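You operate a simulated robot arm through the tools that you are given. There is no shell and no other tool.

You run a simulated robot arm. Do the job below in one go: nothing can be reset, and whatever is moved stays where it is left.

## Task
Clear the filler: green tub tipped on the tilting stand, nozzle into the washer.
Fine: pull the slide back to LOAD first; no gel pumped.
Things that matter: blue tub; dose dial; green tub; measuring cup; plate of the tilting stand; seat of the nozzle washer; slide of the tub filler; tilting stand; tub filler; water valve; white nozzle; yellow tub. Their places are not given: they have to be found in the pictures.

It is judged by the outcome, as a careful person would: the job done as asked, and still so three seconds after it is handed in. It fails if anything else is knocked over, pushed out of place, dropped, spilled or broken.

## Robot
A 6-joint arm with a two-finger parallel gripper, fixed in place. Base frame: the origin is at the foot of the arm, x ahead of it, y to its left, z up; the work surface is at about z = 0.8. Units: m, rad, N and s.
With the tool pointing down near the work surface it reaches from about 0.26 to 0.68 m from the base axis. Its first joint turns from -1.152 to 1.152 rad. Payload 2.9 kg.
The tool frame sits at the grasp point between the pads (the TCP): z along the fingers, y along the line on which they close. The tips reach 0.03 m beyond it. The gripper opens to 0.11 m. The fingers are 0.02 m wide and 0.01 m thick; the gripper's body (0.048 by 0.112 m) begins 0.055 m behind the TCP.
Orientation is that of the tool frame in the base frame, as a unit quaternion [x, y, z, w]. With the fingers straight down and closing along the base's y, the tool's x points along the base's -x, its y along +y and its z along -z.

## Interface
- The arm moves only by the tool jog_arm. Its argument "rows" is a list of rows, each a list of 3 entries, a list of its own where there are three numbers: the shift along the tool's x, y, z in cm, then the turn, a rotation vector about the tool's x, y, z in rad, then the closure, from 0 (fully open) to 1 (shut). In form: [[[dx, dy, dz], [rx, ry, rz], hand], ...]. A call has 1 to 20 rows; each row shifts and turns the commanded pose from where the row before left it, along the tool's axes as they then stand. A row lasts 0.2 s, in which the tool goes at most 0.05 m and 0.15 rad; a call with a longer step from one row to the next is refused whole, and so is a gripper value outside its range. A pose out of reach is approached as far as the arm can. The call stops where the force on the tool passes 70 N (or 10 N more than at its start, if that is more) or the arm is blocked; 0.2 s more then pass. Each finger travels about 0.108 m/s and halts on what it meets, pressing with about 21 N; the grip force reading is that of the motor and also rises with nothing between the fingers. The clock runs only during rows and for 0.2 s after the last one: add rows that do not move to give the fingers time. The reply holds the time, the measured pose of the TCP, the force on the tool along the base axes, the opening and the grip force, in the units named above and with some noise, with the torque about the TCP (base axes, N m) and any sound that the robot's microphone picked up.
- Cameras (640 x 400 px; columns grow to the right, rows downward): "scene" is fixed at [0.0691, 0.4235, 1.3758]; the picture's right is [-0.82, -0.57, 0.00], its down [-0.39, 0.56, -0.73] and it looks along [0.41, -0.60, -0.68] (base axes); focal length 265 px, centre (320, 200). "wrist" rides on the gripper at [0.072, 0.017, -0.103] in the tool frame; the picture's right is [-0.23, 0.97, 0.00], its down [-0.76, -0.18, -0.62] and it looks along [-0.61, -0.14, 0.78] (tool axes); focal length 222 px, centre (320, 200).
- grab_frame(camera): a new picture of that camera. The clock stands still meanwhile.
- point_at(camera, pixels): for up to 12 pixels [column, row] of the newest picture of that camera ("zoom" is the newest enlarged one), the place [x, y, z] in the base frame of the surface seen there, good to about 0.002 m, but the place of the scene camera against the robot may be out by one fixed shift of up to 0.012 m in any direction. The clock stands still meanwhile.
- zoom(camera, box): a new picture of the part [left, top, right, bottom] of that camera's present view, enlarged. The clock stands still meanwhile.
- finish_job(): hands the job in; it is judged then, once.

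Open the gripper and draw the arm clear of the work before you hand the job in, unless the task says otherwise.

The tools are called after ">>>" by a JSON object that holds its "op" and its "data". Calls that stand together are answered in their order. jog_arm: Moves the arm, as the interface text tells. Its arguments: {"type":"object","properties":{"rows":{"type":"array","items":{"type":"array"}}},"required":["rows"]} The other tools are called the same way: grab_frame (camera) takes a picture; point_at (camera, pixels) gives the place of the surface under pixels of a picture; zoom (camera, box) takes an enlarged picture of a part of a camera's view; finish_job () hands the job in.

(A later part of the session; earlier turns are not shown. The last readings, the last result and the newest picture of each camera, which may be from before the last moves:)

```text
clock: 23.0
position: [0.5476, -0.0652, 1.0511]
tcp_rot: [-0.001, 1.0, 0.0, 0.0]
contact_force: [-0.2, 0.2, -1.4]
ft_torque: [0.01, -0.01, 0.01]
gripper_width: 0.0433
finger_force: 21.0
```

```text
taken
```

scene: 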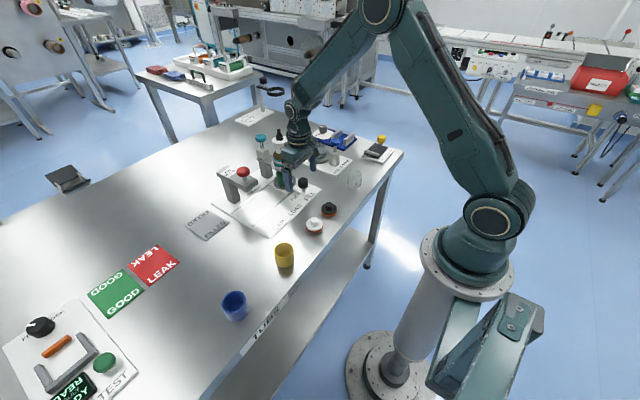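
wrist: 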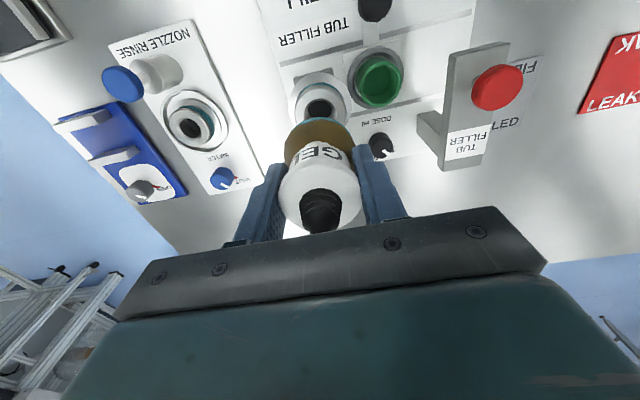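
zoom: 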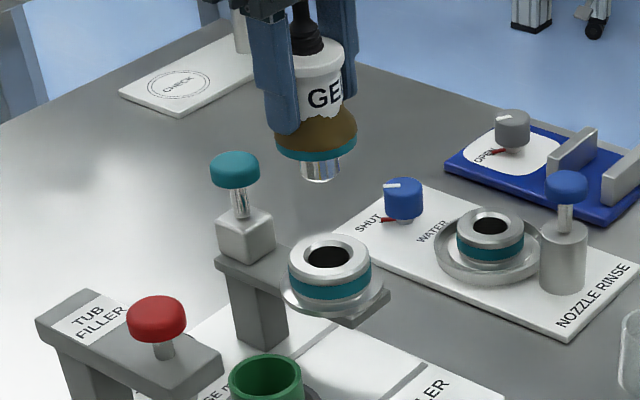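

The nozzle has a short spigot matching the collar holes. I measure the filler collar and washer collar tops in the same scene zoom for the exact relative displacement.

>>> {"op": "point_at", "data": {"camera": "zoom", "pixels": [[292, 258], [366, 258], [329, 238], [329, 280], [461, 224], [520, 224], [490, 212], [490, 242], [301, 152], [338, 152], [321, 180], [318, 158]]}}

>>> {"op": "zoom", "data": {"camera": "wrist", "box": [140, 60, 360, 220]}}

```text
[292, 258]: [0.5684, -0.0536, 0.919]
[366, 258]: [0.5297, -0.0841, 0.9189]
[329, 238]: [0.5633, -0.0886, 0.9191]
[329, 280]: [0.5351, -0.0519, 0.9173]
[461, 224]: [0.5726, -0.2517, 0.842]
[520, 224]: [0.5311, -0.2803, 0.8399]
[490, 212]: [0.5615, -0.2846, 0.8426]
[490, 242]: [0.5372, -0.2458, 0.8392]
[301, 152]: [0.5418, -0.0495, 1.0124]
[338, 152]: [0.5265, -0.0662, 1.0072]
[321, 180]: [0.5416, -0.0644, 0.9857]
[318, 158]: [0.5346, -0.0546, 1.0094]
```

```text
2.50 times, centred on (250, 140) of wrist
```

zoom: 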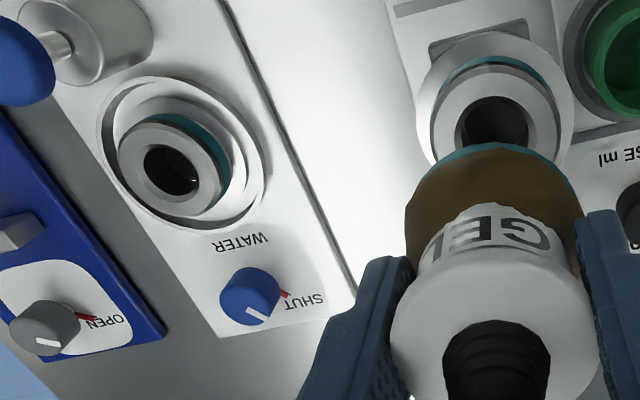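

I'll measure the same collars with the wrist camera.

>>> {"op": "point_at", "data": {"camera": "zoom", "pixels": [[123, 165], [216, 180], [165, 130], [178, 208], [135, 142], [205, 205], [440, 110], [548, 100], [490, 78], [420, 105], [572, 95], [495, 35]]}}

>>> {"op": "zoom", "data": {"camera": "wrist", "box": [150, 80, 230, 150]}}

```text
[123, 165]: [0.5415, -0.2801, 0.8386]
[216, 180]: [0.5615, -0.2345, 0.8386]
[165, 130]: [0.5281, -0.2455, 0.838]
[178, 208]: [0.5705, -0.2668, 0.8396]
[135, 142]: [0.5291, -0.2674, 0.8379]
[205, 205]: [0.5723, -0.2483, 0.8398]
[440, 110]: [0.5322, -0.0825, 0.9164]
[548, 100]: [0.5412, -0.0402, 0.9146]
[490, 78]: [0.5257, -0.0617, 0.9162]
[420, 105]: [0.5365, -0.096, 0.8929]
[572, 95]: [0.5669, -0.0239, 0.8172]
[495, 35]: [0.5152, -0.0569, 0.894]
```

```text
5.71 times, centred on (190, 115) of wrist
```

zoom: 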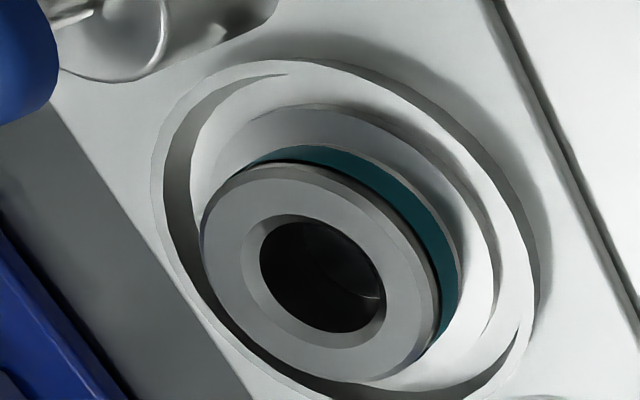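

The collar has a chamfered hole. I measure the ring's flat opposite points to get the centre.

>>> {"op": "point_at", "data": {"camera": "zoom", "pixels": [[215, 245], [420, 320], [280, 185], [355, 365], [220, 205], [415, 355], [240, 180], [400, 370], [205, 270], [430, 290], [330, 200], [290, 345]]}}

```text
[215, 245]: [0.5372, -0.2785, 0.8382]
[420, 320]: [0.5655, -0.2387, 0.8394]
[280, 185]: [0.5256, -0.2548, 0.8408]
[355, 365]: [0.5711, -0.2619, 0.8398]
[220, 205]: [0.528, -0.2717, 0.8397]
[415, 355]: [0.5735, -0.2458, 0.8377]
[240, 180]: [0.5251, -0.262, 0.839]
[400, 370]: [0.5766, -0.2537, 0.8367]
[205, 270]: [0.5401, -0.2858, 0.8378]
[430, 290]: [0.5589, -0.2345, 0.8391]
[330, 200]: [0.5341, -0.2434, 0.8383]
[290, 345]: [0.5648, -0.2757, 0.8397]
```

Washer centre averages (0.550,-0.2588), and the collar is 0.0775 lower than the filler's, so the seated TCP height should be ~0.8875. I carry the nozzle across at height and lower it to just above the collar.

>>> {"op": "jog_arm", "data": {"rows": [[[0, -2, 0], [0, 0, 0], 0.7], [[-0.1, -3.5, 0], [0, 0, 0], 0.7], [[0, -3.5, 0], [0, 0, 0], 0.7], [[0, -3.5, 0], [0, 0, 0], 0.7], [[0, -3.5, 0], [0, 0, 0], 0.7], [[0, -2.44, 0], [0, 0, 0], 0.7], [[0, -1, 0], [0, 0, 0], 0.7], [[0, 0, 0], [0, 0, 0], 0.7], [[0, 0, 2.5], [0, 0, 0], 0.7], [[0, 0, 3], [0, 0, 0], 0.7], [[0, 0, 3], [0, 0, 0], 0.7], [[0, 0, 2.5], [0, 0, 0], 0.7], [[0, 0, 2], [0, 0, 0], 0.7], [[0, 0, 0], [0, 0, 0], 0.7], [[0, 0, 0], [0, 0, 0], 0.7]]}}

>>> {"op": "zoom", "data": {"camera": "scene", "box": [270, 100, 370, 190]}}

>>> {"op": "grab_frame", "data": {"camera": "wrist"}}

```text
clock: 26.2
position: [0.5499, -0.2585, 0.9172]
tcp_rot: [0.001, 1.0, 0.0, 0.0]
contact_force: [-1.5, -1.2, -1.2]
ft_torque: [-0.02, 0.01, -0.02]
gripper_width: 0.0429
finger_force: 20.6
```

```text
4.44 times, centred on (320, 145) of scene
```

zoom: 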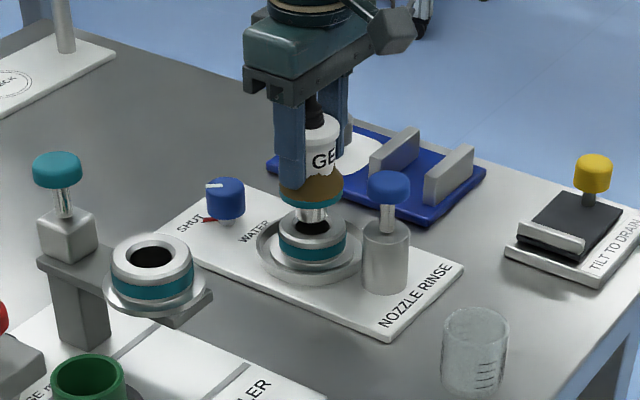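

```text
taken
```

wrist: 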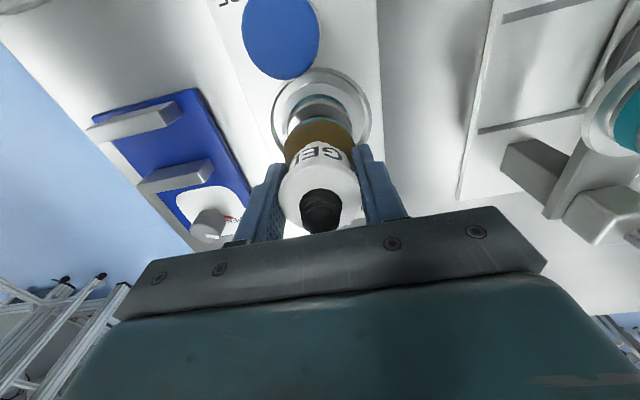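

The spigot hangs just above the collar hole. I zoom closer in both views to check centring.

>>> {"op": "zoom", "data": {"camera": "scene", "box": [300, 130, 340, 165]}}

>>> {"op": "zoom", "data": {"camera": "wrist", "box": [260, 60, 390, 170]}}

```text
11.43 times, centred on (320, 148) of scene
```

zoom: 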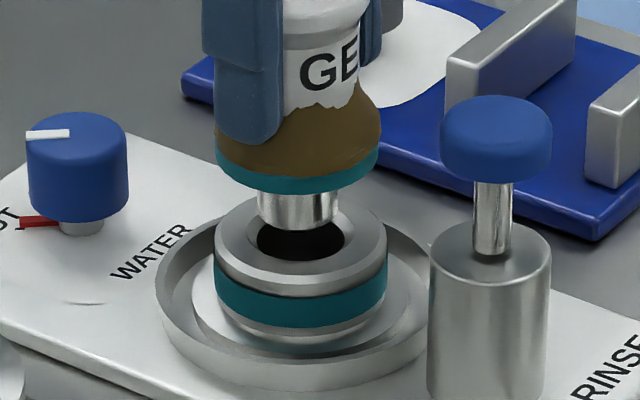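

```text
3.64 times, centred on (325, 115) of wrist
```

zoom: 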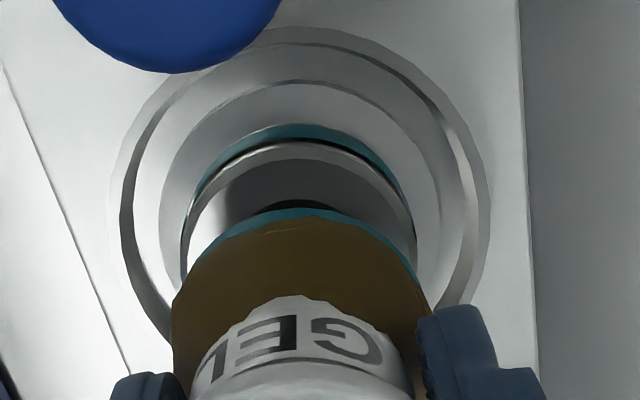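

The nozzle is about 1 mm off the hole centre (scene 297 vs 300 px, wrist 304 vs 298 px). I correct by (-0.6,-1.1) mm and lower 2 cm slowly.

>>> {"op": "jog_arm", "data": {"rows": [[[0.06, -0.11, 0], [0, 0, 0], 0.7], [[0, 0, 0.4], [0, 0, 0], 0.7], [[0, 0, 0.4], [0, 0, 0], 0.7], [[0, 0, 0.4], [0, 0, 0], 0.7], [[0, 0, 0.4], [0, 0, 0], 0.7], [[0, 0, 0.4], [0, 0, 0], 0.7], [[0, 0, 0], [0, 0, 0], 0.7]]}}

>>> {"op": "zoom", "data": {"camera": "scene", "box": [300, 130, 340, 165]}}

```text
clock: 27.8
position: [0.5476, -0.2587, 0.8998]
tcp_rot: [0.0, 1.0, 0.0, 0.0]
contact_force: [-0.2, -0.2, -1.1]
ft_torque: [0.03, -0.01, 0.01]
gripper_width: 0.0429
finger_force: 21.2
```

```text
11.43 times, centred on (320, 148) of scene
```

zoom: 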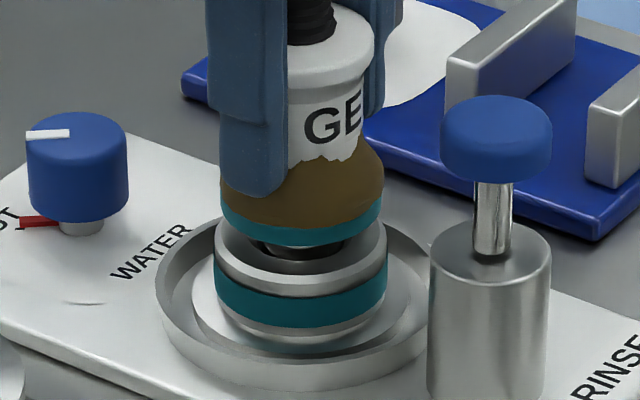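

The spigot is entering the hole with no side force. I lower the last ~1.2 cm in small steps.

>>> {"op": "jog_arm", "data": {"rows": [[[0, 0, 0.3], [0, 0, 0], 0.7], [[0, 0, 0.3], [0, 0, 0], 0.7], [[0, 0, 0.3], [0, 0, 0], 0.7], [[0, 0, 0], [0, 0, 0], 0.7]]}}

>>> {"op": "zoom", "data": {"camera": "scene", "box": [300, 130, 340, 165]}}

```text
clock: 28.8
position: [0.548, -0.2586, 0.8902]
tcp_rot: [0.0, 1.0, 0.0, 0.001]
contact_force: [-0.8, -1.6, 0.7]
ft_torque: [-0.01, 0.02, 0.0]
gripper_width: 0.0429
finger_force: 21.3
```

```text
11.43 times, centred on (320, 148) of scene
```

zoom: 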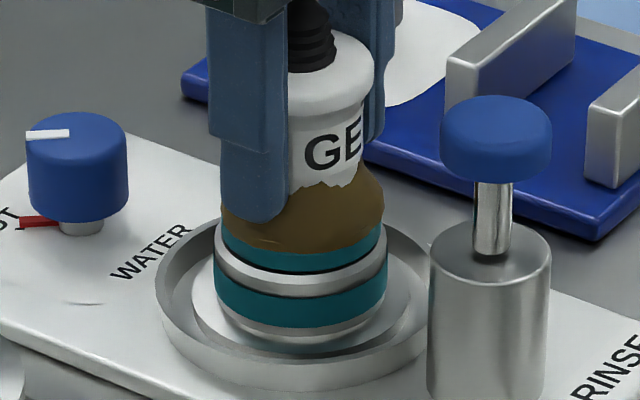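

Nearly seated (a thin gap remains at the teal ring). I lower in 1–2 mm steps until contact force shows.

>>> {"op": "jog_arm", "data": {"rows": [[[0, 0, 0.15], [0, 0, 0], 0.7], [[0, 0, 0.15], [0, 0, 0], 0.7], [[0, 0, 0], [0, 0, 0], 0.7]]}}

>>> {"op": "zoom", "data": {"camera": "scene", "box": [300, 130, 340, 165]}}

```text
clock: 29.6
position: [0.5486, -0.2603, 0.888]
tcp_rot: [0.0, 1.0, -0.001, 0.0]
contact_force: [-0.6, -0.8, 1.1]
ft_torque: [-0.02, 0.03, -0.02]
gripper_width: 0.0432
finger_force: 20.7
```

```text
11.43 times, centred on (320, 148) of scene
```

zoom: 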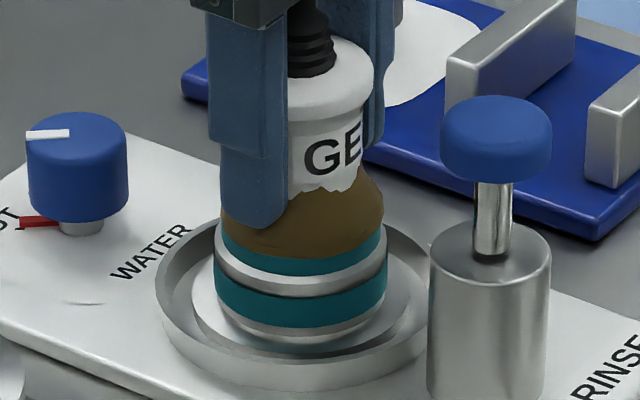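

It looks seated with the weight now carried by the collar. One more 1.5 mm step should confirm by a force rise.

>>> {"op": "jog_arm", "data": {"rows": [[[0, 0, 0.15], [0, 0, 0], 0.7], [[0, 0, 0], [0, 0, 0], 0.7]]}}

```text
clock: 30.2
position: [0.5486, -0.259, 0.887]
tcp_rot: [0.0, 1.0, 0.0, 0.001]
contact_force: [-5.4, -1.1, 12.5]
ft_torque: [0.15, 0.26, 0.03]
gripper_width: 0.0432
finger_force: 21.1
```

Seated firmly (12.5 N up). I relieve 1 mm and open the fingers slowly.

>>> {"op": "jog_arm", "data": {"rows": [[[0, 0, -0.12], [0, 0, 0], 0.7], [[0, 0, 0], [0, 0, 0], 0.58], [[0, 0, 0], [0, 0, 0], 0.45], [[0, 0, 0], [0, 0, 0], 0.25], [[0, 0, 0], [0, 0, 0], 0], [[0, 0, 0], [0, 0, 0], 0]]}}

>>> {"op": "zoom", "data": {"camera": "scene", "box": [290, 110, 350, 165]}}

```text
clock: 31.6
position: [0.5481, -0.2564, 0.888]
tcp_rot: [0.0, 1.0, 0.0, 0.0]
contact_force: [-0.6, 0.0, -0.3]
ft_torque: [0.0, 0.01, 0.01]
gripper_width: 0.11
finger_force: 0.1
```

```text
7.27 times, centred on (320, 138) of scene
```

zoom: 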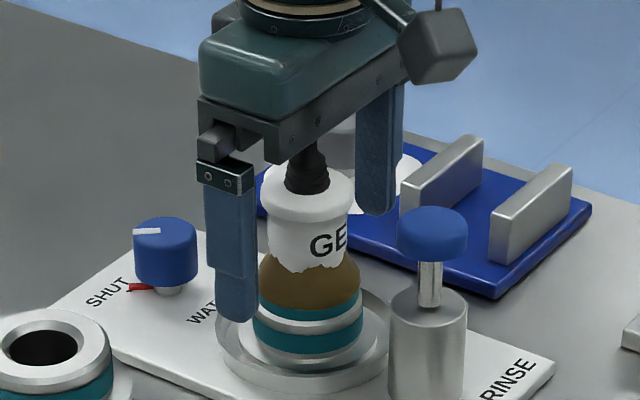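

The nozzle stands seated in the washer. I raise the hand straight up clear of it.

>>> {"op": "jog_arm", "data": {"rows": [[[0, 0, -1], [0, 0, 0], 0], [[0, 0, -2.5], [0, 0, 0], 0], [[0, 0, -4], [0, 0, 0], 0], [[0, 0, -4], [0, 0, 0], 0], [[0, 0, -4], [0, 0, 0], 0], [[0, 0, -4], [0, 0, 0], 0], [[0, 0, 0], [0, 0, 0], 0]]}}

>>> {"op": "zoom", "data": {"camera": "scene", "box": [220, 100, 340, 220]}}

>>> {"op": "grab_frame", "data": {"camera": "wrist"}}

```text
clock: 33.2
position: [0.55, -0.2582, 1.0843]
tcp_rot: [0.0, 1.0, 0.0, 0.0]
contact_force: [0.0, -0.4, -0.9]
ft_torque: [-0.02, 0.0, 0.02]
gripper_width: 0.1099
finger_force: 0.0
```

```text
3.33 times, centred on (280, 160) of scene
```

zoom: 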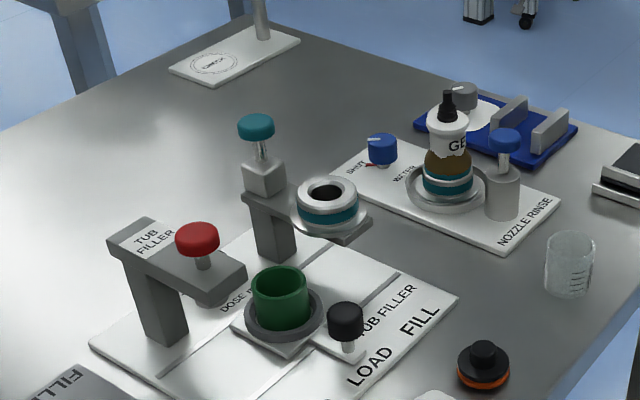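

```text
taken
```

wrist: 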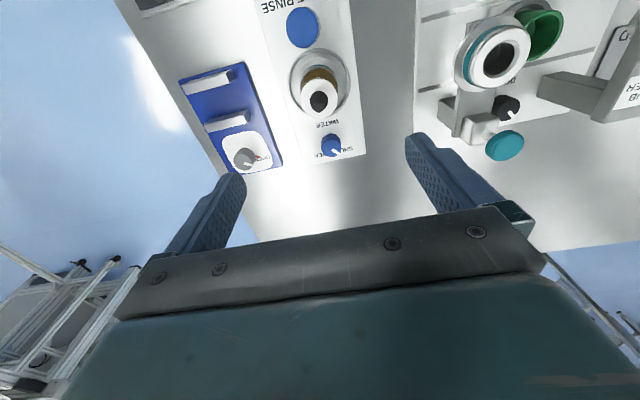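

The nozzle stays upright in the washer. I move to in front of the tub at height to measure it with the wrist camera.

>>> {"op": "jog_arm", "data": {"rows": [[[1.3, 3.86, 0], [0, 0, 0], 0], [[1.3, 3.86, 0], [0, 0, 0], 0], [[1.3, 3.86, 0], [0, 0, 0], 0], [[1.3, 3.86, 0], [0, 0, 0], 0], [[1.3, 3.86, 0], [0, 0, 0], 0], [[1.3, 3.86, 0], [0, 0, 0], 0], [[1.2, 3.86, 0], [0, 0, 0], 0], [[0, 0, 0], [0, 0, 0], 0], [[0, 0, 0], [0, 0, 0], 0]]}}

>>> {"op": "grab_frame", "data": {"camera": "wrist"}}

>>> {"op": "zoom", "data": {"camera": "wrist", "box": [240, 80, 440, 230]}}

```text
clock: 35.2
position: [0.4611, 0.0101, 1.0805]
tcp_rot: [-0.001, 1.0, 0.0, 0.0]
contact_force: [0.1, 0.5, 0.4]
ft_torque: [-0.01, -0.01, -0.02]
gripper_width: 0.1099
finger_force: 0.0
```

```text
taken
```

wrist: 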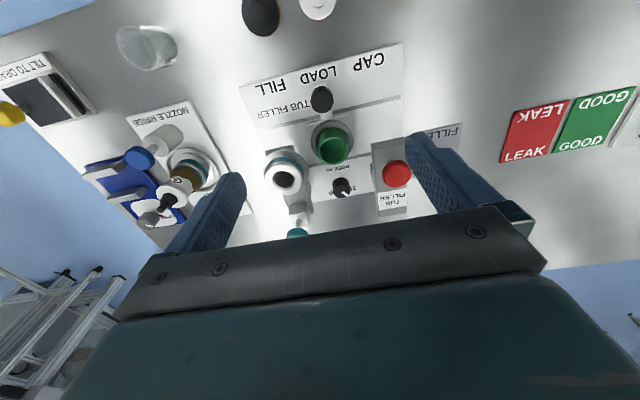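

```text
2.67 times, centred on (340, 155) of wrist
```

zoom: 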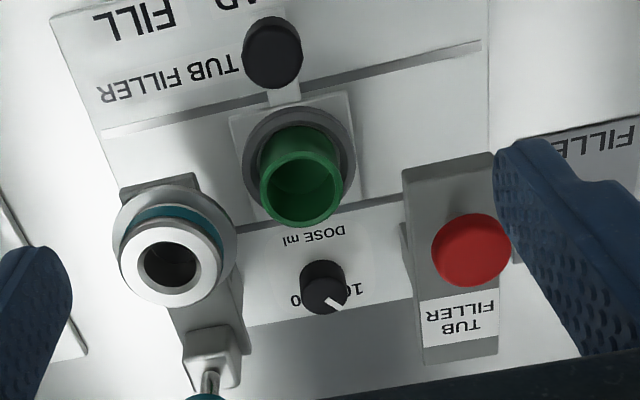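

I measure the tub rim, the slide ring, the slide knob, the red knob and the cap arm from this view.

>>> {"op": "point_at", "data": {"camera": "zoom", "pixels": [[263, 185], [341, 180], [300, 155], [303, 224], [265, 165], [305, 190], [245, 150], [354, 145], [298, 112], [272, 40], [268, 80], [440, 250]]}}

>>> {"op": "point_at", "data": {"camera": "zoom", "pixels": [[470, 250], [435, 245], [508, 245], [407, 195], [420, 355], [495, 200], [205, 230], [115, 230], [236, 230], [168, 262], [405, 240], [340, 300]]}}

>>> {"op": "point_at", "data": {"camera": "wrist", "pixels": [[322, 88], [322, 107], [145, 48], [45, 100], [75, 90], [12, 112]]}}

```text
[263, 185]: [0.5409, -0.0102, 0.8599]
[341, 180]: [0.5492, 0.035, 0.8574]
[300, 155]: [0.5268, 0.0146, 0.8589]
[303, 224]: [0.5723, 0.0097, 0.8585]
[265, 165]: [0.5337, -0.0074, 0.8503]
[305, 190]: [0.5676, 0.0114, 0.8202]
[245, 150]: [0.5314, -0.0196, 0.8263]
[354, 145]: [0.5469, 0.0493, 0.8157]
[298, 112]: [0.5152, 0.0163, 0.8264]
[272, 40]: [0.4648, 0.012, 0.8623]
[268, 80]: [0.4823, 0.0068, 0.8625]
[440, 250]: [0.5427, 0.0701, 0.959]
```

```text
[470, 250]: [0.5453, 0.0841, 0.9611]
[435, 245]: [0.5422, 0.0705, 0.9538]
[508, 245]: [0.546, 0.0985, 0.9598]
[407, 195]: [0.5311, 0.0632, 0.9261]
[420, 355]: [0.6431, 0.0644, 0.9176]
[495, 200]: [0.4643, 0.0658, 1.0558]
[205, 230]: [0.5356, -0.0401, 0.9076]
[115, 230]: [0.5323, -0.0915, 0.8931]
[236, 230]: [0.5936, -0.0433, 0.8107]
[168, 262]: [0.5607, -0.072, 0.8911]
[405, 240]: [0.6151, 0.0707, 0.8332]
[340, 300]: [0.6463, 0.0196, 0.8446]
```

```text
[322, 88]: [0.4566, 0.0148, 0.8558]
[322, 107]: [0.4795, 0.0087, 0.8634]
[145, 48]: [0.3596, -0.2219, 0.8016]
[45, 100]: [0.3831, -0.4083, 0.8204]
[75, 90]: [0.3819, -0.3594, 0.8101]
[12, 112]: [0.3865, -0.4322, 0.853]
```

Tub centre is (0.5495,0.0124), radius 0.023, rim z 0.859; ring top 0.8265; red knob edge y 0.0705. To keep clear of the filler head, cap press and slide knob, I'll grip along x: rotate the hand -90° about its axis here at height, fingers narrowed to ~0.072 m.

>>> {"op": "jog_arm", "data": {"rows": [[[0, 0, 0], [0, 0, -0.1428], 0.2], [[0, 0, 0], [0, 0, -0.1428], 0.345], [[0, 0, 0], [0, 0, -0.1428], 0.345], [[0, 0, 0], [0, 0, -0.1428], 0.345], [[0, 0, 0], [0, 0, -0.1428], 0.345], [[0, 0, 0], [0, 0, -0.1428], 0.345], [[0, 0, 0], [0, 0, -0.1428], 0.345], [[0, 0, 0], [0, 0, -0.1428], 0.345], [[0, 0, 0], [0, 0, -0.1428], 0.345], [[0, 0, 0], [0, 0, -0.1428], 0.345], [[0, 0, 0], [0, 0, -0.1428], 0.345], [[0, 0, 0], [0, 0, 0], 0.345], [[0, 0, 0], [0, 0, 0], 0.345]]}}

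>>> {"op": "grab_frame", "data": {"camera": "wrist"}}

>>> {"op": "grab_frame", "data": {"camera": "scene"}}

```text
clock: 38.0
position: [0.4591, 0.0111, 1.0821]
tcp_rot: [-0.707, 0.707, 0.0, 0.0]
contact_force: [-0.4, -0.5, 0.7]
ft_torque: [0.03, 0.03, 0.01]
gripper_width: 0.072
finger_force: 0.0
```

```text
taken
```

wrist: 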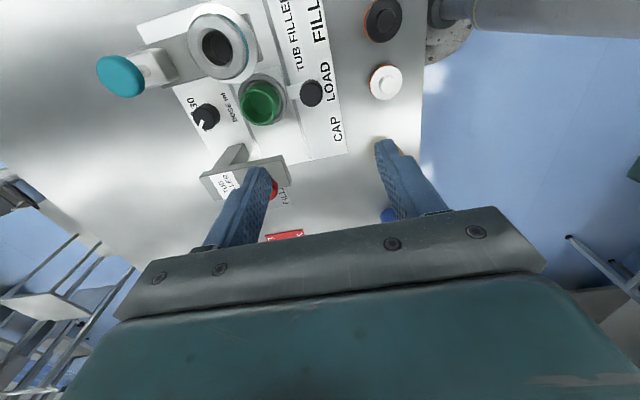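

```text
taken
```

scene: 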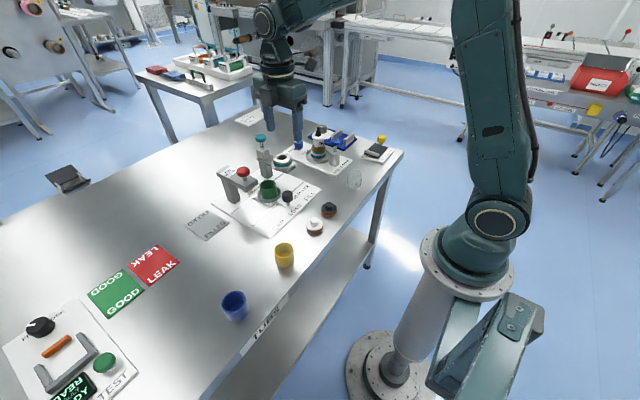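

Rotation worked: fingers now close along x. I move over the tub and lower to z≈0.95 to check clearances.

>>> {"op": "jog_arm", "data": {"rows": [[[-0.05, -3, 0], [0, 0, 0], 0.345], [[-0.05, -3, 0], [0, 0, 0], 0.345], [[-0.1, -2.9, 0], [0, 0, 0], 0.345], [[0, 0, 0], [0, 0, 0], 0.345], [[0, 0, 4], [0, 0, 0], 0.345], [[0, 0, 4], [0, 0, 0], 0.345], [[0, 0, 3], [0, 0, 0], 0.345], [[0, 0, 2], [0, 0, 0], 0.345], [[0, 0, 0], [0, 0, 0], 0.345], [[0, 0, 0], [0, 0, 0], 0.345]]}}

>>> {"op": "grab_frame", "data": {"camera": "wrist"}}

>>> {"op": "zoom", "data": {"camera": "scene", "box": [220, 110, 340, 220]}}

```text
clock: 40.2
position: [0.5469, 0.0133, 0.9507]
tcp_rot: [-0.707, 0.707, 0.0, 0.0]
contact_force: [0.3, 0.0, -0.5]
ft_torque: [0.03, 0.0, -0.01]
gripper_width: 0.072
finger_force: 0.0
```

```text
taken
```

wrist: 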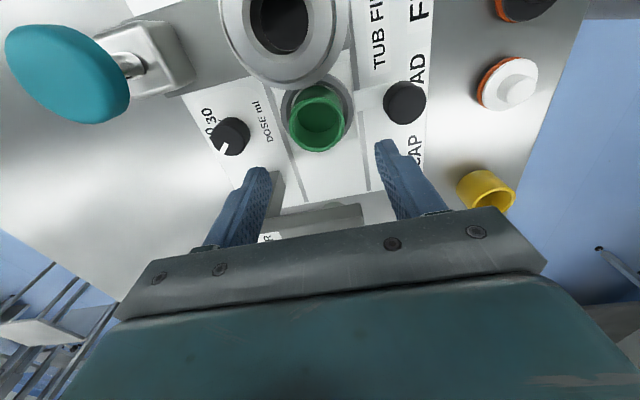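

```text
3.64 times, centred on (280, 165) of scene
```

zoom: 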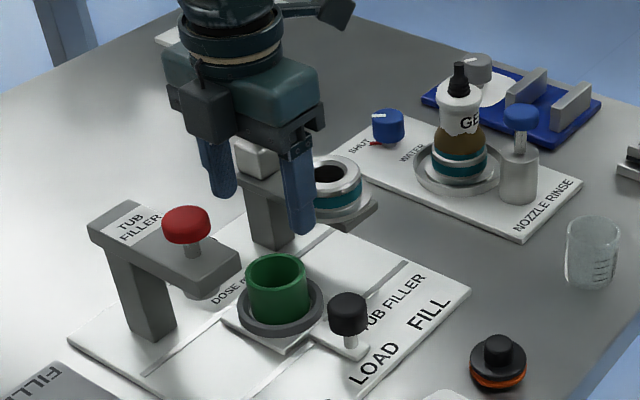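

There's a small box protruding on the +y side of the gripper (zoom 205,110). I measure it against the cap-press arm before going lower.

>>> {"op": "point_at", "data": {"camera": "zoom", "pixels": [[190, 100], [205, 110], [225, 115], [205, 140], [222, 85], [190, 135], [300, 160], [215, 185], [185, 220], [240, 260], [172, 60], [230, 40]]}}

>>> {"op": "zoom", "data": {"camera": "scene", "box": [240, 105, 300, 165]}}

```text
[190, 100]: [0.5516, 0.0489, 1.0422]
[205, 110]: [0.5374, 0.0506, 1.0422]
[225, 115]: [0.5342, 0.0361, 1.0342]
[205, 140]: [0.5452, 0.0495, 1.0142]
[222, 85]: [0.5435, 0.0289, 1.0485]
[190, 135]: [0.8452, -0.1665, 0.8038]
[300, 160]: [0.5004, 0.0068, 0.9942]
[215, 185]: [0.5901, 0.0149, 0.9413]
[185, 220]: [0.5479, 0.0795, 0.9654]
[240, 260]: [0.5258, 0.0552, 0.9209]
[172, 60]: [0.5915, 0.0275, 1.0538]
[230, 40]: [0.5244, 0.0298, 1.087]
```

```text
6.67 times, centred on (270, 135) of scene
```

zoom: 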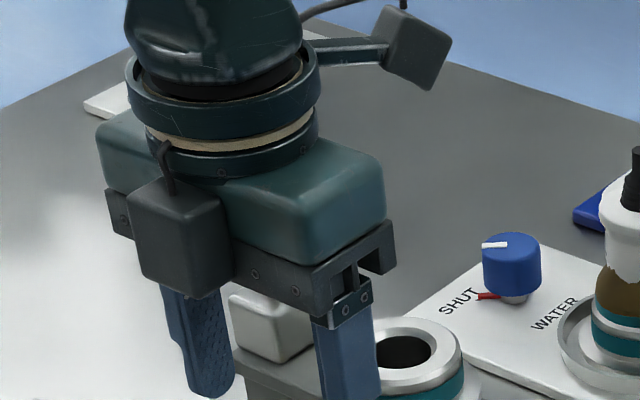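

The box face sits ~0.043 m from the TCP toward +y; I'll grip with TCP y at ~0.009 for extra clearance to the cap arm (left edge y≈0.063). Next I check the camera box height relative to the filler collar.

>>> {"op": "point_at", "data": {"camera": "zoom", "pixels": [[420, 84], [400, 60], [385, 70], [440, 55], [415, 20], [180, 260], [205, 235], [150, 250], [170, 290], [390, 335], [430, 350], [340, 60]]}}

```text
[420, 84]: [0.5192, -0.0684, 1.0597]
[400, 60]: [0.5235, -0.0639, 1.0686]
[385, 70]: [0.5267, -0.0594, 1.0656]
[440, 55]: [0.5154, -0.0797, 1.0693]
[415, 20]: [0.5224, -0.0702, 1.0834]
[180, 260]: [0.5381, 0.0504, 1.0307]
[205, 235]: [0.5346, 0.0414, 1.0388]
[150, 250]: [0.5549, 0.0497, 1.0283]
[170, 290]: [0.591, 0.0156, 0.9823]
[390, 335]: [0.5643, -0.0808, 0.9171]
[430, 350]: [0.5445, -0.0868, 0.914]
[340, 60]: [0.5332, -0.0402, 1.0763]
```

Camera box clears the collar by ~4–5 cm at grip height. I shift to y≈0.009, x≈0.549 and descend to z≈0.862.

>>> {"op": "jog_arm", "data": {"rows": [[[0.38, -0.12, 0], [0, 0, 0], 0.345], [[0, 0, 2.5], [0, 0, 0], 0.345], [[0, 0, 2.5], [0, 0, 0], 0.345], [[0, 0, 2], [0, 0, 0], 0.345], [[0, 0, 1], [0, 0, 0], 0.345], [[0, 0, 0.8], [0, 0, 0], 0.345], [[0, 0, 0], [0, 0, 0], 0.345], [[0, 0, 0], [0, 0, 0], 0.345]]}}

>>> {"op": "grab_frame", "data": {"camera": "wrist"}}

>>> {"op": "zoom", "data": {"camera": "scene", "box": [220, 120, 320, 210]}}

```text
clock: 42.0
position: [0.5467, 0.0067, 0.8641]
tcp_rot: [-0.707, 0.707, 0.001, 0.0]
contact_force: [-0.1, -0.7, -0.2]
ft_torque: [0.0, 0.0, -0.02]
gripper_width: 0.072
finger_force: 0.1
```

```text
taken
```

wrist: 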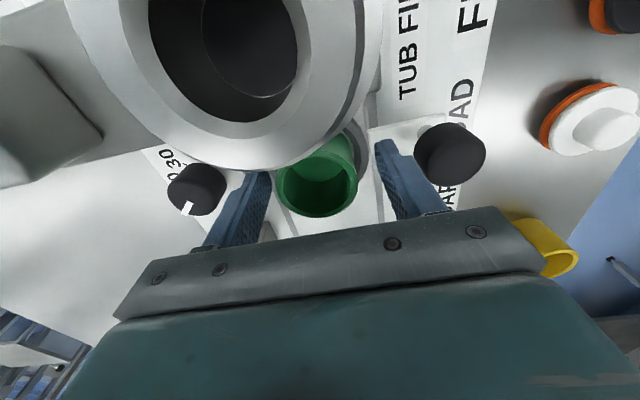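

```text
4.44 times, centred on (270, 165) of scene
```

zoom: 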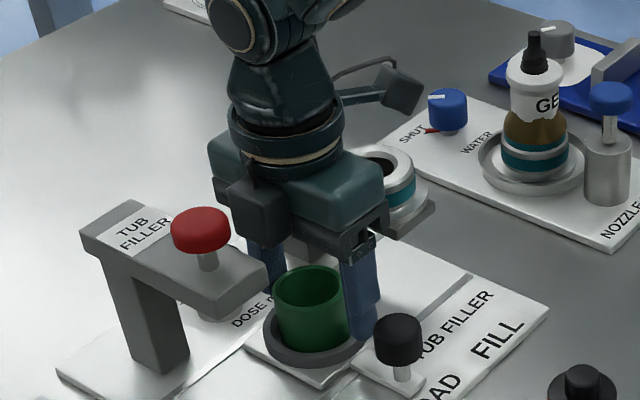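

Hand is clear of the cap arm and collar, and the tub is between the fingers. I adjust slightly (+1.5 mm y, -2 mm z) and close on the tub gently.

>>> {"op": "jog_arm", "data": {"rows": [[[-0.15, 0, 0.2], [0, 0, 0], 0.345], [[0, 0, 0], [0, 0, 0], 0.45], [[0, 0, 0], [0, 0, 0], 0.55], [[0, 0, 0], [0, 0, 0], 0.62], [[0, 0, 0], [0, 0, 0], 0.66], [[0, 0, 0], [0, 0, 0], 0.66], [[0, 0, 0], [0, 0, 0], 0.66]]}}

>>> {"op": "zoom", "data": {"camera": "scene", "box": [220, 120, 320, 210]}}

>>> {"op": "grab_frame", "data": {"camera": "wrist"}}

```text
clock: 43.6
position: [0.5497, 0.0095, 0.8622]
tcp_rot: [-0.707, 0.708, 0.0, 0.0]
contact_force: [-0.1, -0.1, 0.0]
ft_torque: [-0.04, 0.02, -0.01]
gripper_width: 0.049
finger_force: 21.1
```

```text
4.44 times, centred on (270, 165) of scene
```

zoom: 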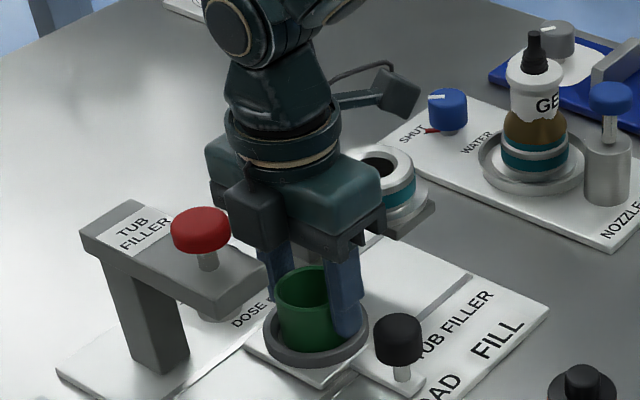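

```text
taken
```

wrist: 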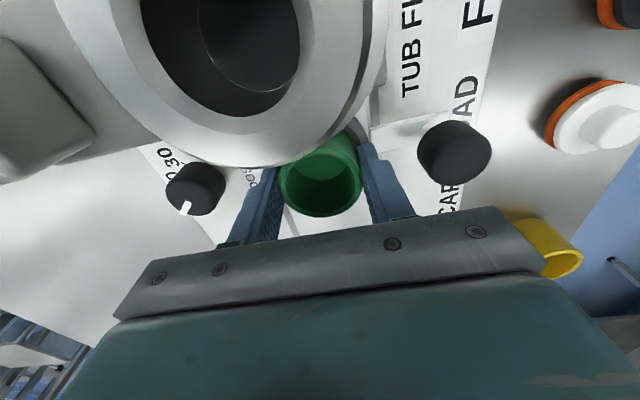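

The tub is held (0.049 m, 21 N). I lift it straight up slowly out of the slide ring.

>>> {"op": "jog_arm", "data": {"rows": [[[0, 0, -0.2], [0, 0, 0], 0.66], [[0, 0, -0.4], [0, 0, 0], 0.66], [[0, 0, -0.6], [0, 0, 0], 0.66], [[0, 0, -0.8], [0, 0, 0], 0.66], [[0, 0, -1], [0, 0, 0], 0.66], [[0, 0, 0], [0, 0, 0], 0.66]]}}

>>> {"op": "zoom", "data": {"camera": "scene", "box": [220, 120, 320, 210]}}

```text
clock: 45.0
position: [0.5494, 0.0087, 0.8925]
tcp_rot: [0.707, -0.707, 0.0, 0.0]
contact_force: [-0.1, -0.2, -0.4]
ft_torque: [0.0, -0.02, -0.02]
gripper_width: 0.049
finger_force: 20.4
```

```text
4.44 times, centred on (270, 165) of scene
```

zoom: 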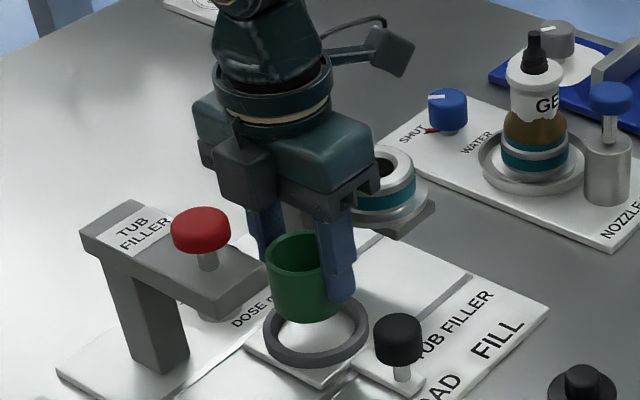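

Tub lifts freely. I raise it to z≈1.08 and look at the slide and the held tub.

>>> {"op": "jog_arm", "data": {"rows": [[[0, 0, -2], [0, 0, 0], 0.66], [[0, 0, -3], [0, 0, 0], 0.66], [[0, 0, -3.5], [0, 0, 0], 0.66], [[0, 0, -3.5], [0, 0, 0], 0.66], [[0, 0, -3.5], [0, 0, 0], 0.66], [[0, 0, -3], [0, 0, 0], 0.66], [[0, 0, 0], [0, 0, 0], 0.66], [[0, 0, 0], [0, 0, 0], 0.66]]}}

>>> {"op": "grab_frame", "data": {"camera": "wrist"}}

>>> {"op": "zoom", "data": {"camera": "scene", "box": [220, 80, 340, 210]}}

```text
clock: 46.8
position: [0.5488, 0.012, 1.0775]
tcp_rot: [-0.707, 0.707, 0.0, 0.0]
contact_force: [0.3, 0.4, -0.6]
ft_torque: [0.0, 0.01, 0.03]
gripper_width: 0.0491
finger_force: 20.4
```

```text
taken
```

wrist: 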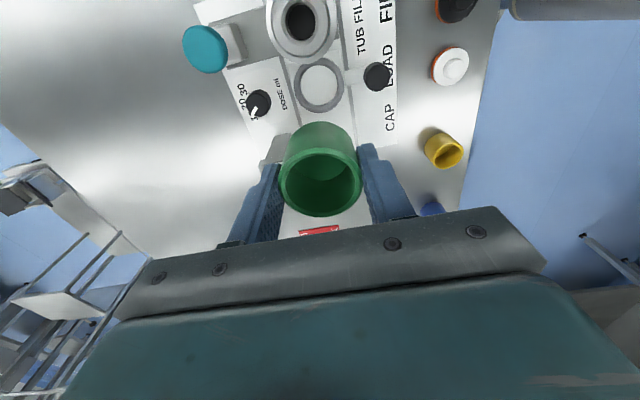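

```text
3.08 times, centred on (280, 145) of scene
```

zoom: 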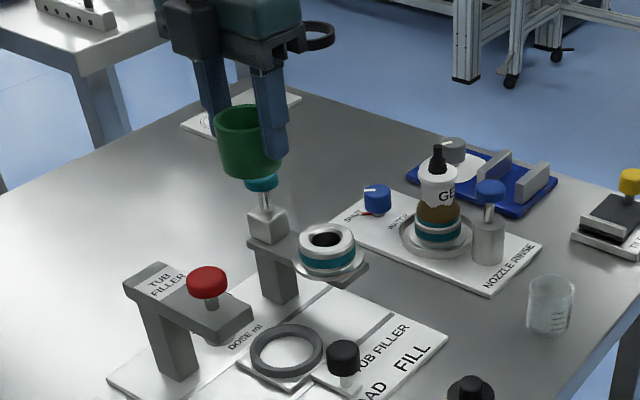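

Tub is up and the ring is empty. I measure the ring's floor height (to know the tub's base) and the stand geometry again.

>>> {"op": "point_at", "data": {"camera": "wrist", "pixels": [[318, 85], [310, 90], [325, 78], [300, 90], [343, 80], [377, 76], [320, 205], [285, 180], [360, 180]]}}

>>> {"op": "zoom", "data": {"camera": "scene", "box": [350, 125, 410, 170]}}

>>> {"op": "point_at", "data": {"camera": "zoom", "pixels": [[320, 200], [250, 200], [330, 250], [300, 160], [360, 180], [240, 230], [300, 255], [270, 245], [330, 100], [300, 70], [365, 70], [325, 140]]}}

```text
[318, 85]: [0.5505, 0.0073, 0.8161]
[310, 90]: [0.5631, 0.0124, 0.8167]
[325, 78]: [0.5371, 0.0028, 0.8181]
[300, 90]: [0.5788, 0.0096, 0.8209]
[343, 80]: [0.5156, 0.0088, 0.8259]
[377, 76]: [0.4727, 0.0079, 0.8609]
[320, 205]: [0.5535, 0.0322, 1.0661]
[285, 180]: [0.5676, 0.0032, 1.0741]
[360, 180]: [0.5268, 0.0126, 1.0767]
```

```text
8.89 times, centred on (380, 148) of scene
```

zoom: 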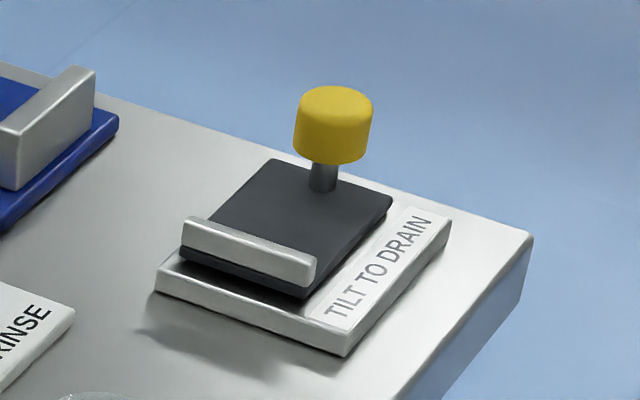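

```text
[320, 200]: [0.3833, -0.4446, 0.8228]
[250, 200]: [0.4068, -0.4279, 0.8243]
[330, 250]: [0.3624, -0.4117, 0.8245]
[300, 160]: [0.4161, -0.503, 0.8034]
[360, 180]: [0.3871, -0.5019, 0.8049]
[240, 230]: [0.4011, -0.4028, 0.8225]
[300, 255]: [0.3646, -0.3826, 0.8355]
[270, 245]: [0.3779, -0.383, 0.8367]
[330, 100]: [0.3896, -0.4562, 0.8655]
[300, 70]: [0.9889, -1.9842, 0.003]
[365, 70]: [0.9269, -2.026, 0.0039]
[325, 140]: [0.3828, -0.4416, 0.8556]
```

Ring floor z≈0.816, so the tub base is ~0.046 below the TCP. To see the stand well, I turn the hand back to yaw 0 at this height first.

>>> {"op": "jog_arm", "data": {"rows": [[[0, 0, -1], [0, 0, 0.1428], 0.66], [[0, 0, -1], [0, 0, 0.1428], 0.66], [[0, 0, -1], [0, 0, 0.1428], 0.66], [[0, 0, 0], [0, 0, 0.1428], 0.66], [[0, 0, 0], [0, 0, 0.1428], 0.66], [[0, 0, 0], [0, 0, 0.1428], 0.66], [[0, 0, 0], [0, 0, 0.1428], 0.66], [[0, 0, 0], [0, 0, 0.1428], 0.66], [[0, 0, 0], [0, 0, 0.1428], 0.66], [[0, 0, 0], [0, 0, 0.1428], 0.66], [[0, 0, 0], [0, 0, 0.1428], 0.66], [[0, 0, 0], [0, 0, 0], 0.66]]}}

>>> {"op": "jog_arm", "data": {"rows": [[[1.2, -1.8, 0], [0, 0, 0], 0.66], [[1.8, -2.5, 0], [0, 0, 0], 0.66], [[1.8, -2.5, 0], [0, 0, 0], 0.66], [[1.8, -2.5, 0], [0, 0, 0], 0.66], [[1.8, -2.5, 0], [0, 0, 0], 0.66], [[1.8, -2.5, 0], [0, 0, 0], 0.66], [[1.8, -2.5, 0], [0, 0, 0], 0.66], [[1.8, -2.5, 0], [0, 0, 0], 0.66], [[1.8, -2.5, 0], [0, 0, 0], 0.66], [[1.8, -2.5, 0], [0, 0, 0], 0.66], [[1.8, -2.5, 0], [0, 0, 0], 0.66], [[1.8, -2.5, 0], [0, 0, 0], 0.66], [[1.8, -2.5, 0], [0, 0, 0], 0.66], [[1.8, -2.5, 0], [0, 0, 0], 0.66], [[1.8, -2.5, 0], [0, 0, 0], 0.66], [[1.2, -1.8, 0], [0, 0, 0], 0.66], [[0, 0, 0], [0, 0, 0], 0.66], [[0, 0, 0], [0, 0, 0], 0.66]]}}

>>> {"op": "grab_frame", "data": {"camera": "wrist"}}

```text
clock: 49.4
position: [0.5479, 0.0111, 1.107]
tcp_rot: [0.001, 1.0, 0.0, 0.0]
contact_force: [-0.1, 0.7, -1.3]
ft_torque: [0.01, 0.02, -0.02]
gripper_width: 0.0491
finger_force: 21.0
```

```text
clock: 53.2
position: [0.2735, -0.3765, 1.1051]
tcp_rot: [0.0, 1.0, 0.0, 0.0]
contact_force: [0.3, 0.2, -0.8]
ft_torque: [0.0, -0.01, -0.01]
gripper_width: 0.0488
finger_force: 20.9
```

```text
taken
```

wrist: 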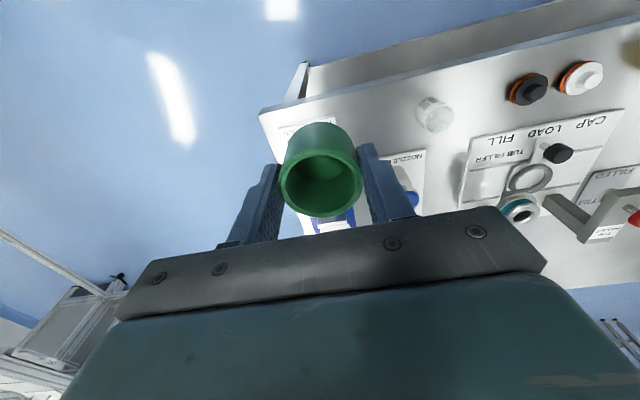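

The held tub hides the stand; I move +y by 13 cm so the stand appears to the left of the tub.

>>> {"op": "jog_arm", "data": {"rows": [[[0, 3, 0], [0, 0, 0], 0.66], [[0, 4, 0], [0, 0, 0], 0.66], [[0, 4, 0], [0, 0, 0], 0.66], [[0, 2, 0], [0, 0, 0], 0.66], [[0, 0, 0], [0, 0, 0], 0.66], [[0, 0, 0], [0, 0, 0], 0.66]]}}

>>> {"op": "grab_frame", "data": {"camera": "wrist"}}

>>> {"op": "zoom", "data": {"camera": "wrist", "box": [120, 80, 300, 200]}}

```text
clock: 54.6
position: [0.2732, -0.2434, 1.108]
tcp_rot: [0.0, 1.0, 0.0, 0.0]
contact_force: [0.9, -0.6, -1.2]
ft_torque: [0.0, -0.01, -0.02]
gripper_width: 0.0492
finger_force: 21.1
```

```text
taken
```

wrist: 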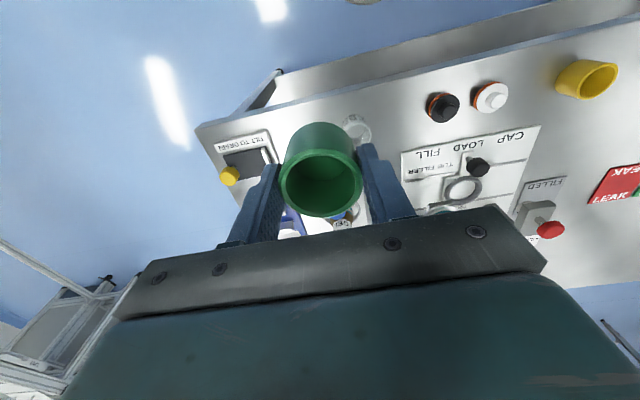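

```text
3.33 times, centred on (210, 140) of wrist
```

zoom: 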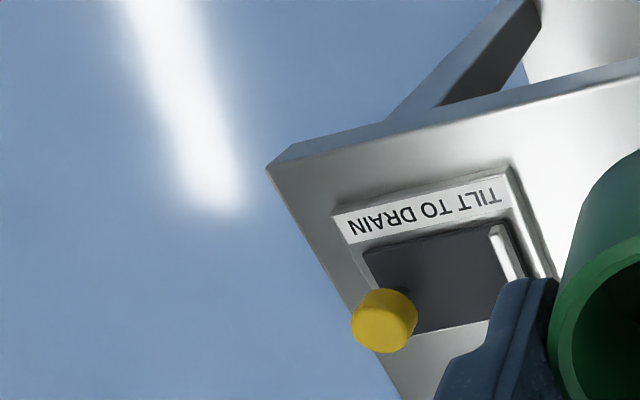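

The stand is visible in this zoom: knob (385,320), plate (455,285), bar (505,250). I measure the points.

>>> {"op": "point_at", "data": {"camera": "zoom", "pixels": [[385, 310], [355, 315], [416, 318], [385, 345], [367, 252], [490, 232], [412, 332], [478, 318], [492, 245], [502, 245], [515, 275], [440, 280]]}}

>>> {"op": "zoom", "data": {"camera": "wrist", "box": [205, 120, 285, 190]}}

```text
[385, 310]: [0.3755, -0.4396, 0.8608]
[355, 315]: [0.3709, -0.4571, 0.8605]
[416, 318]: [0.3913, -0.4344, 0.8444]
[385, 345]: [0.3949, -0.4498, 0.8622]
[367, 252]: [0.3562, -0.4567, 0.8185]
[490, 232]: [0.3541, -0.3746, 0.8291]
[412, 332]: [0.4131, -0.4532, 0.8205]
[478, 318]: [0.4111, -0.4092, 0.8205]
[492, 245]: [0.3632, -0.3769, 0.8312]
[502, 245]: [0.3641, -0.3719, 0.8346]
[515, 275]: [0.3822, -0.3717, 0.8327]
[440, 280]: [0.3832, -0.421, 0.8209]
```

```text
5.71 times, centred on (245, 155) of wrist
```

zoom: 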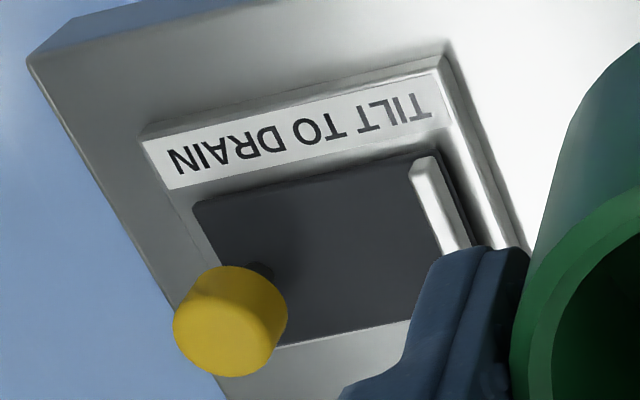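

>>> {"op": "point_at", "data": {"camera": "zoom", "pixels": [[215, 325], [180, 320], [250, 340], [215, 290], [222, 370], [265, 270], [415, 165], [435, 160], [445, 240], [462, 235], [430, 220], [300, 230]]}}

>>> {"op": "point_at", "data": {"camera": "zoom", "pixels": [[200, 205], [405, 160], [285, 340], [405, 320], [450, 150], [475, 235], [150, 140], [435, 75], [30, 65], [200, 390], [515, 235], [350, 260]]}}

```text
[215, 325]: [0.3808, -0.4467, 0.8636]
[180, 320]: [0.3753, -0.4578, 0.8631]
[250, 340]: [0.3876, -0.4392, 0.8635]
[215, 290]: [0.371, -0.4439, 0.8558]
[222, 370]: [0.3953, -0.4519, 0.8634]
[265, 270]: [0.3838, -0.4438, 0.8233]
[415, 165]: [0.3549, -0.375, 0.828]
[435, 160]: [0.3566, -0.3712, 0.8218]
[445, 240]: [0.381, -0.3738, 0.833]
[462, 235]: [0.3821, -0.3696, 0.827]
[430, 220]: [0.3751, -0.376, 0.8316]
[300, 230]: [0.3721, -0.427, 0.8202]
```

```text
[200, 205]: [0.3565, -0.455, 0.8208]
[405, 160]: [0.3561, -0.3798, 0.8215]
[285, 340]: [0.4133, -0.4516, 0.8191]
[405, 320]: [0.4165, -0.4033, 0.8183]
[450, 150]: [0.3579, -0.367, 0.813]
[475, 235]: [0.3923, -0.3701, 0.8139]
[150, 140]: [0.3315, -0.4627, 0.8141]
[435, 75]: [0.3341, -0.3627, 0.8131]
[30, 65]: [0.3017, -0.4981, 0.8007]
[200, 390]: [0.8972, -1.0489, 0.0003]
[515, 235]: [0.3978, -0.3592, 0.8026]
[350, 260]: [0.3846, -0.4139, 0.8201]
```

Plate is x 0.3565–0.414, y -0.454 to -0.370, z 0.8205; bar inner face y≈-0.3765; knob at (0.384,-0.449), radius 0.0125. The tub should stand centred at about (0.385,-0.403). I rotate +90° so the fingers close along x, then move over the plate at height.

>>> {"op": "jog_arm", "data": {"rows": [[[0, 0, 0], [0, 0, 0.1428], 0.66], [[0, 0, 0], [0, 0, 0.1428], 0.66], [[0, 0, 0], [0, 0, 0.1428], 0.66], [[0, 0, 0], [0, 0, 0.1428], 0.66], [[0, 0, 0], [0, 0, 0.1428], 0.66], [[0, 0, 0], [0, 0, 0.1428], 0.66], [[0, 0, 0], [0, 0, 0.1428], 0.66], [[0, 0, 0], [0, 0, 0.1428], 0.66], [[0, 0, 0], [0, 0, 0.1428], 0.66], [[0, 0, 0], [0, 0, 0.1428], 0.66], [[0, 0, 0], [0, 0, 0.1428], 0.66], [[0, 0, 0], [0, 0, 0], 0.66], [[0, 0, 0], [0, 0, 0], 0.66]]}}

>>> {"op": "grab_frame", "data": {"camera": "wrist"}}

```text
clock: 57.4
position: [0.274, -0.2444, 1.1064]
tcp_rot: [0.707, 0.707, 0.0, 0.0]
contact_force: [0.2, 0.2, -0.3]
ft_torque: [-0.01, 0.0, -0.01]
gripper_width: 0.0489
finger_force: 21.3
```

```text
taken
```

wrist: 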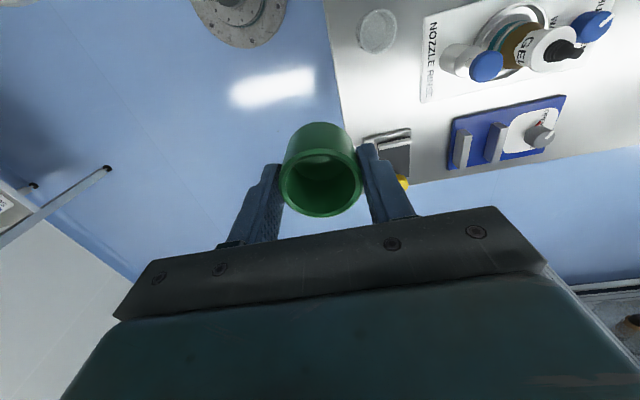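

Rotation done. I translate over the plate (TCP about (0.385,-0.400)) and lower to z≈0.95.

>>> {"op": "jog_arm", "data": {"rows": [[[-1.6, 1.15, 0], [0, 0, 0], 0.66], [[-2.6, 1.85, 0], [0, 0, 0], 0.66], [[-2.6, 1.85, 0], [0, 0, 0], 0.66], [[-2.6, 1.85, 0], [0, 0, 0], 0.66], [[-2.6, 1.85, 0], [0, 0, 0], 0.66], [[-2.6, 1.85, 0], [0, 0, 0], 0.66], [[-1.0, 0.7, 0], [0, 0, 0], 0.66], [[0, 0, 0], [0, 0, 0], 0.66], [[0, 0, 3.5], [0, 0, 0], 0.66], [[0, 0, 4], [0, 0, 0], 0.66], [[0, 0, 4], [0, 0, 0], 0.66], [[0, 0, 4], [0, 0, 0], 0.66], [[0, 0, 0], [0, 0, 0], 0.66], [[0, 0, 0], [0, 0, 0], 0.66]]}}

>>> {"op": "grab_frame", "data": {"camera": "wrist"}}

>>> {"op": "zoom", "data": {"camera": "scene", "box": [340, 100, 420, 175]}}

```text
clock: 60.4
position: [0.3818, -0.4016, 0.9521]
tcp_rot: [0.707, 0.707, -0.001, 0.0]
contact_force: [0.2, -0.1, -0.1]
ft_torque: [-0.02, -0.02, 0.0]
gripper_width: 0.0491
finger_force: 21.2
```

```text
taken
```

wrist: 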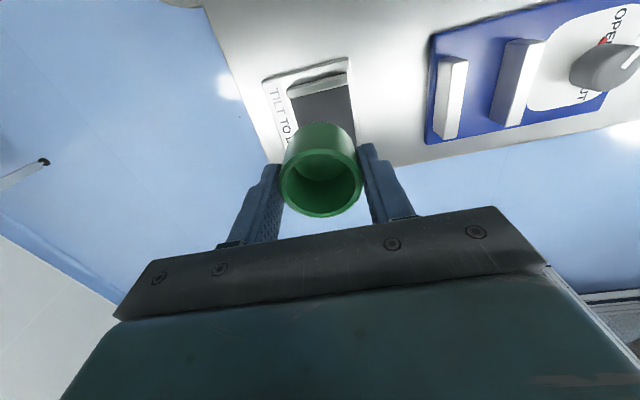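

```text
5.33 times, centred on (380, 138) of scene
```

zoom: 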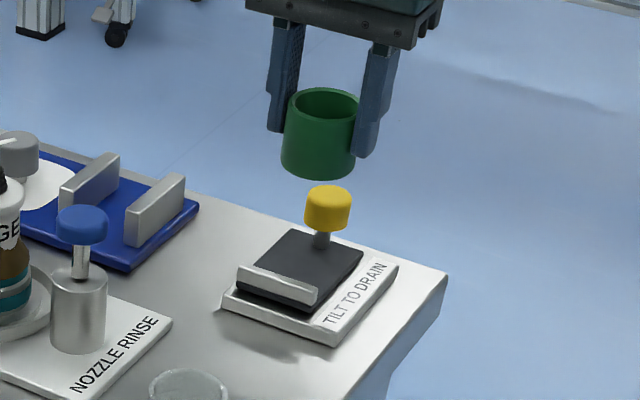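

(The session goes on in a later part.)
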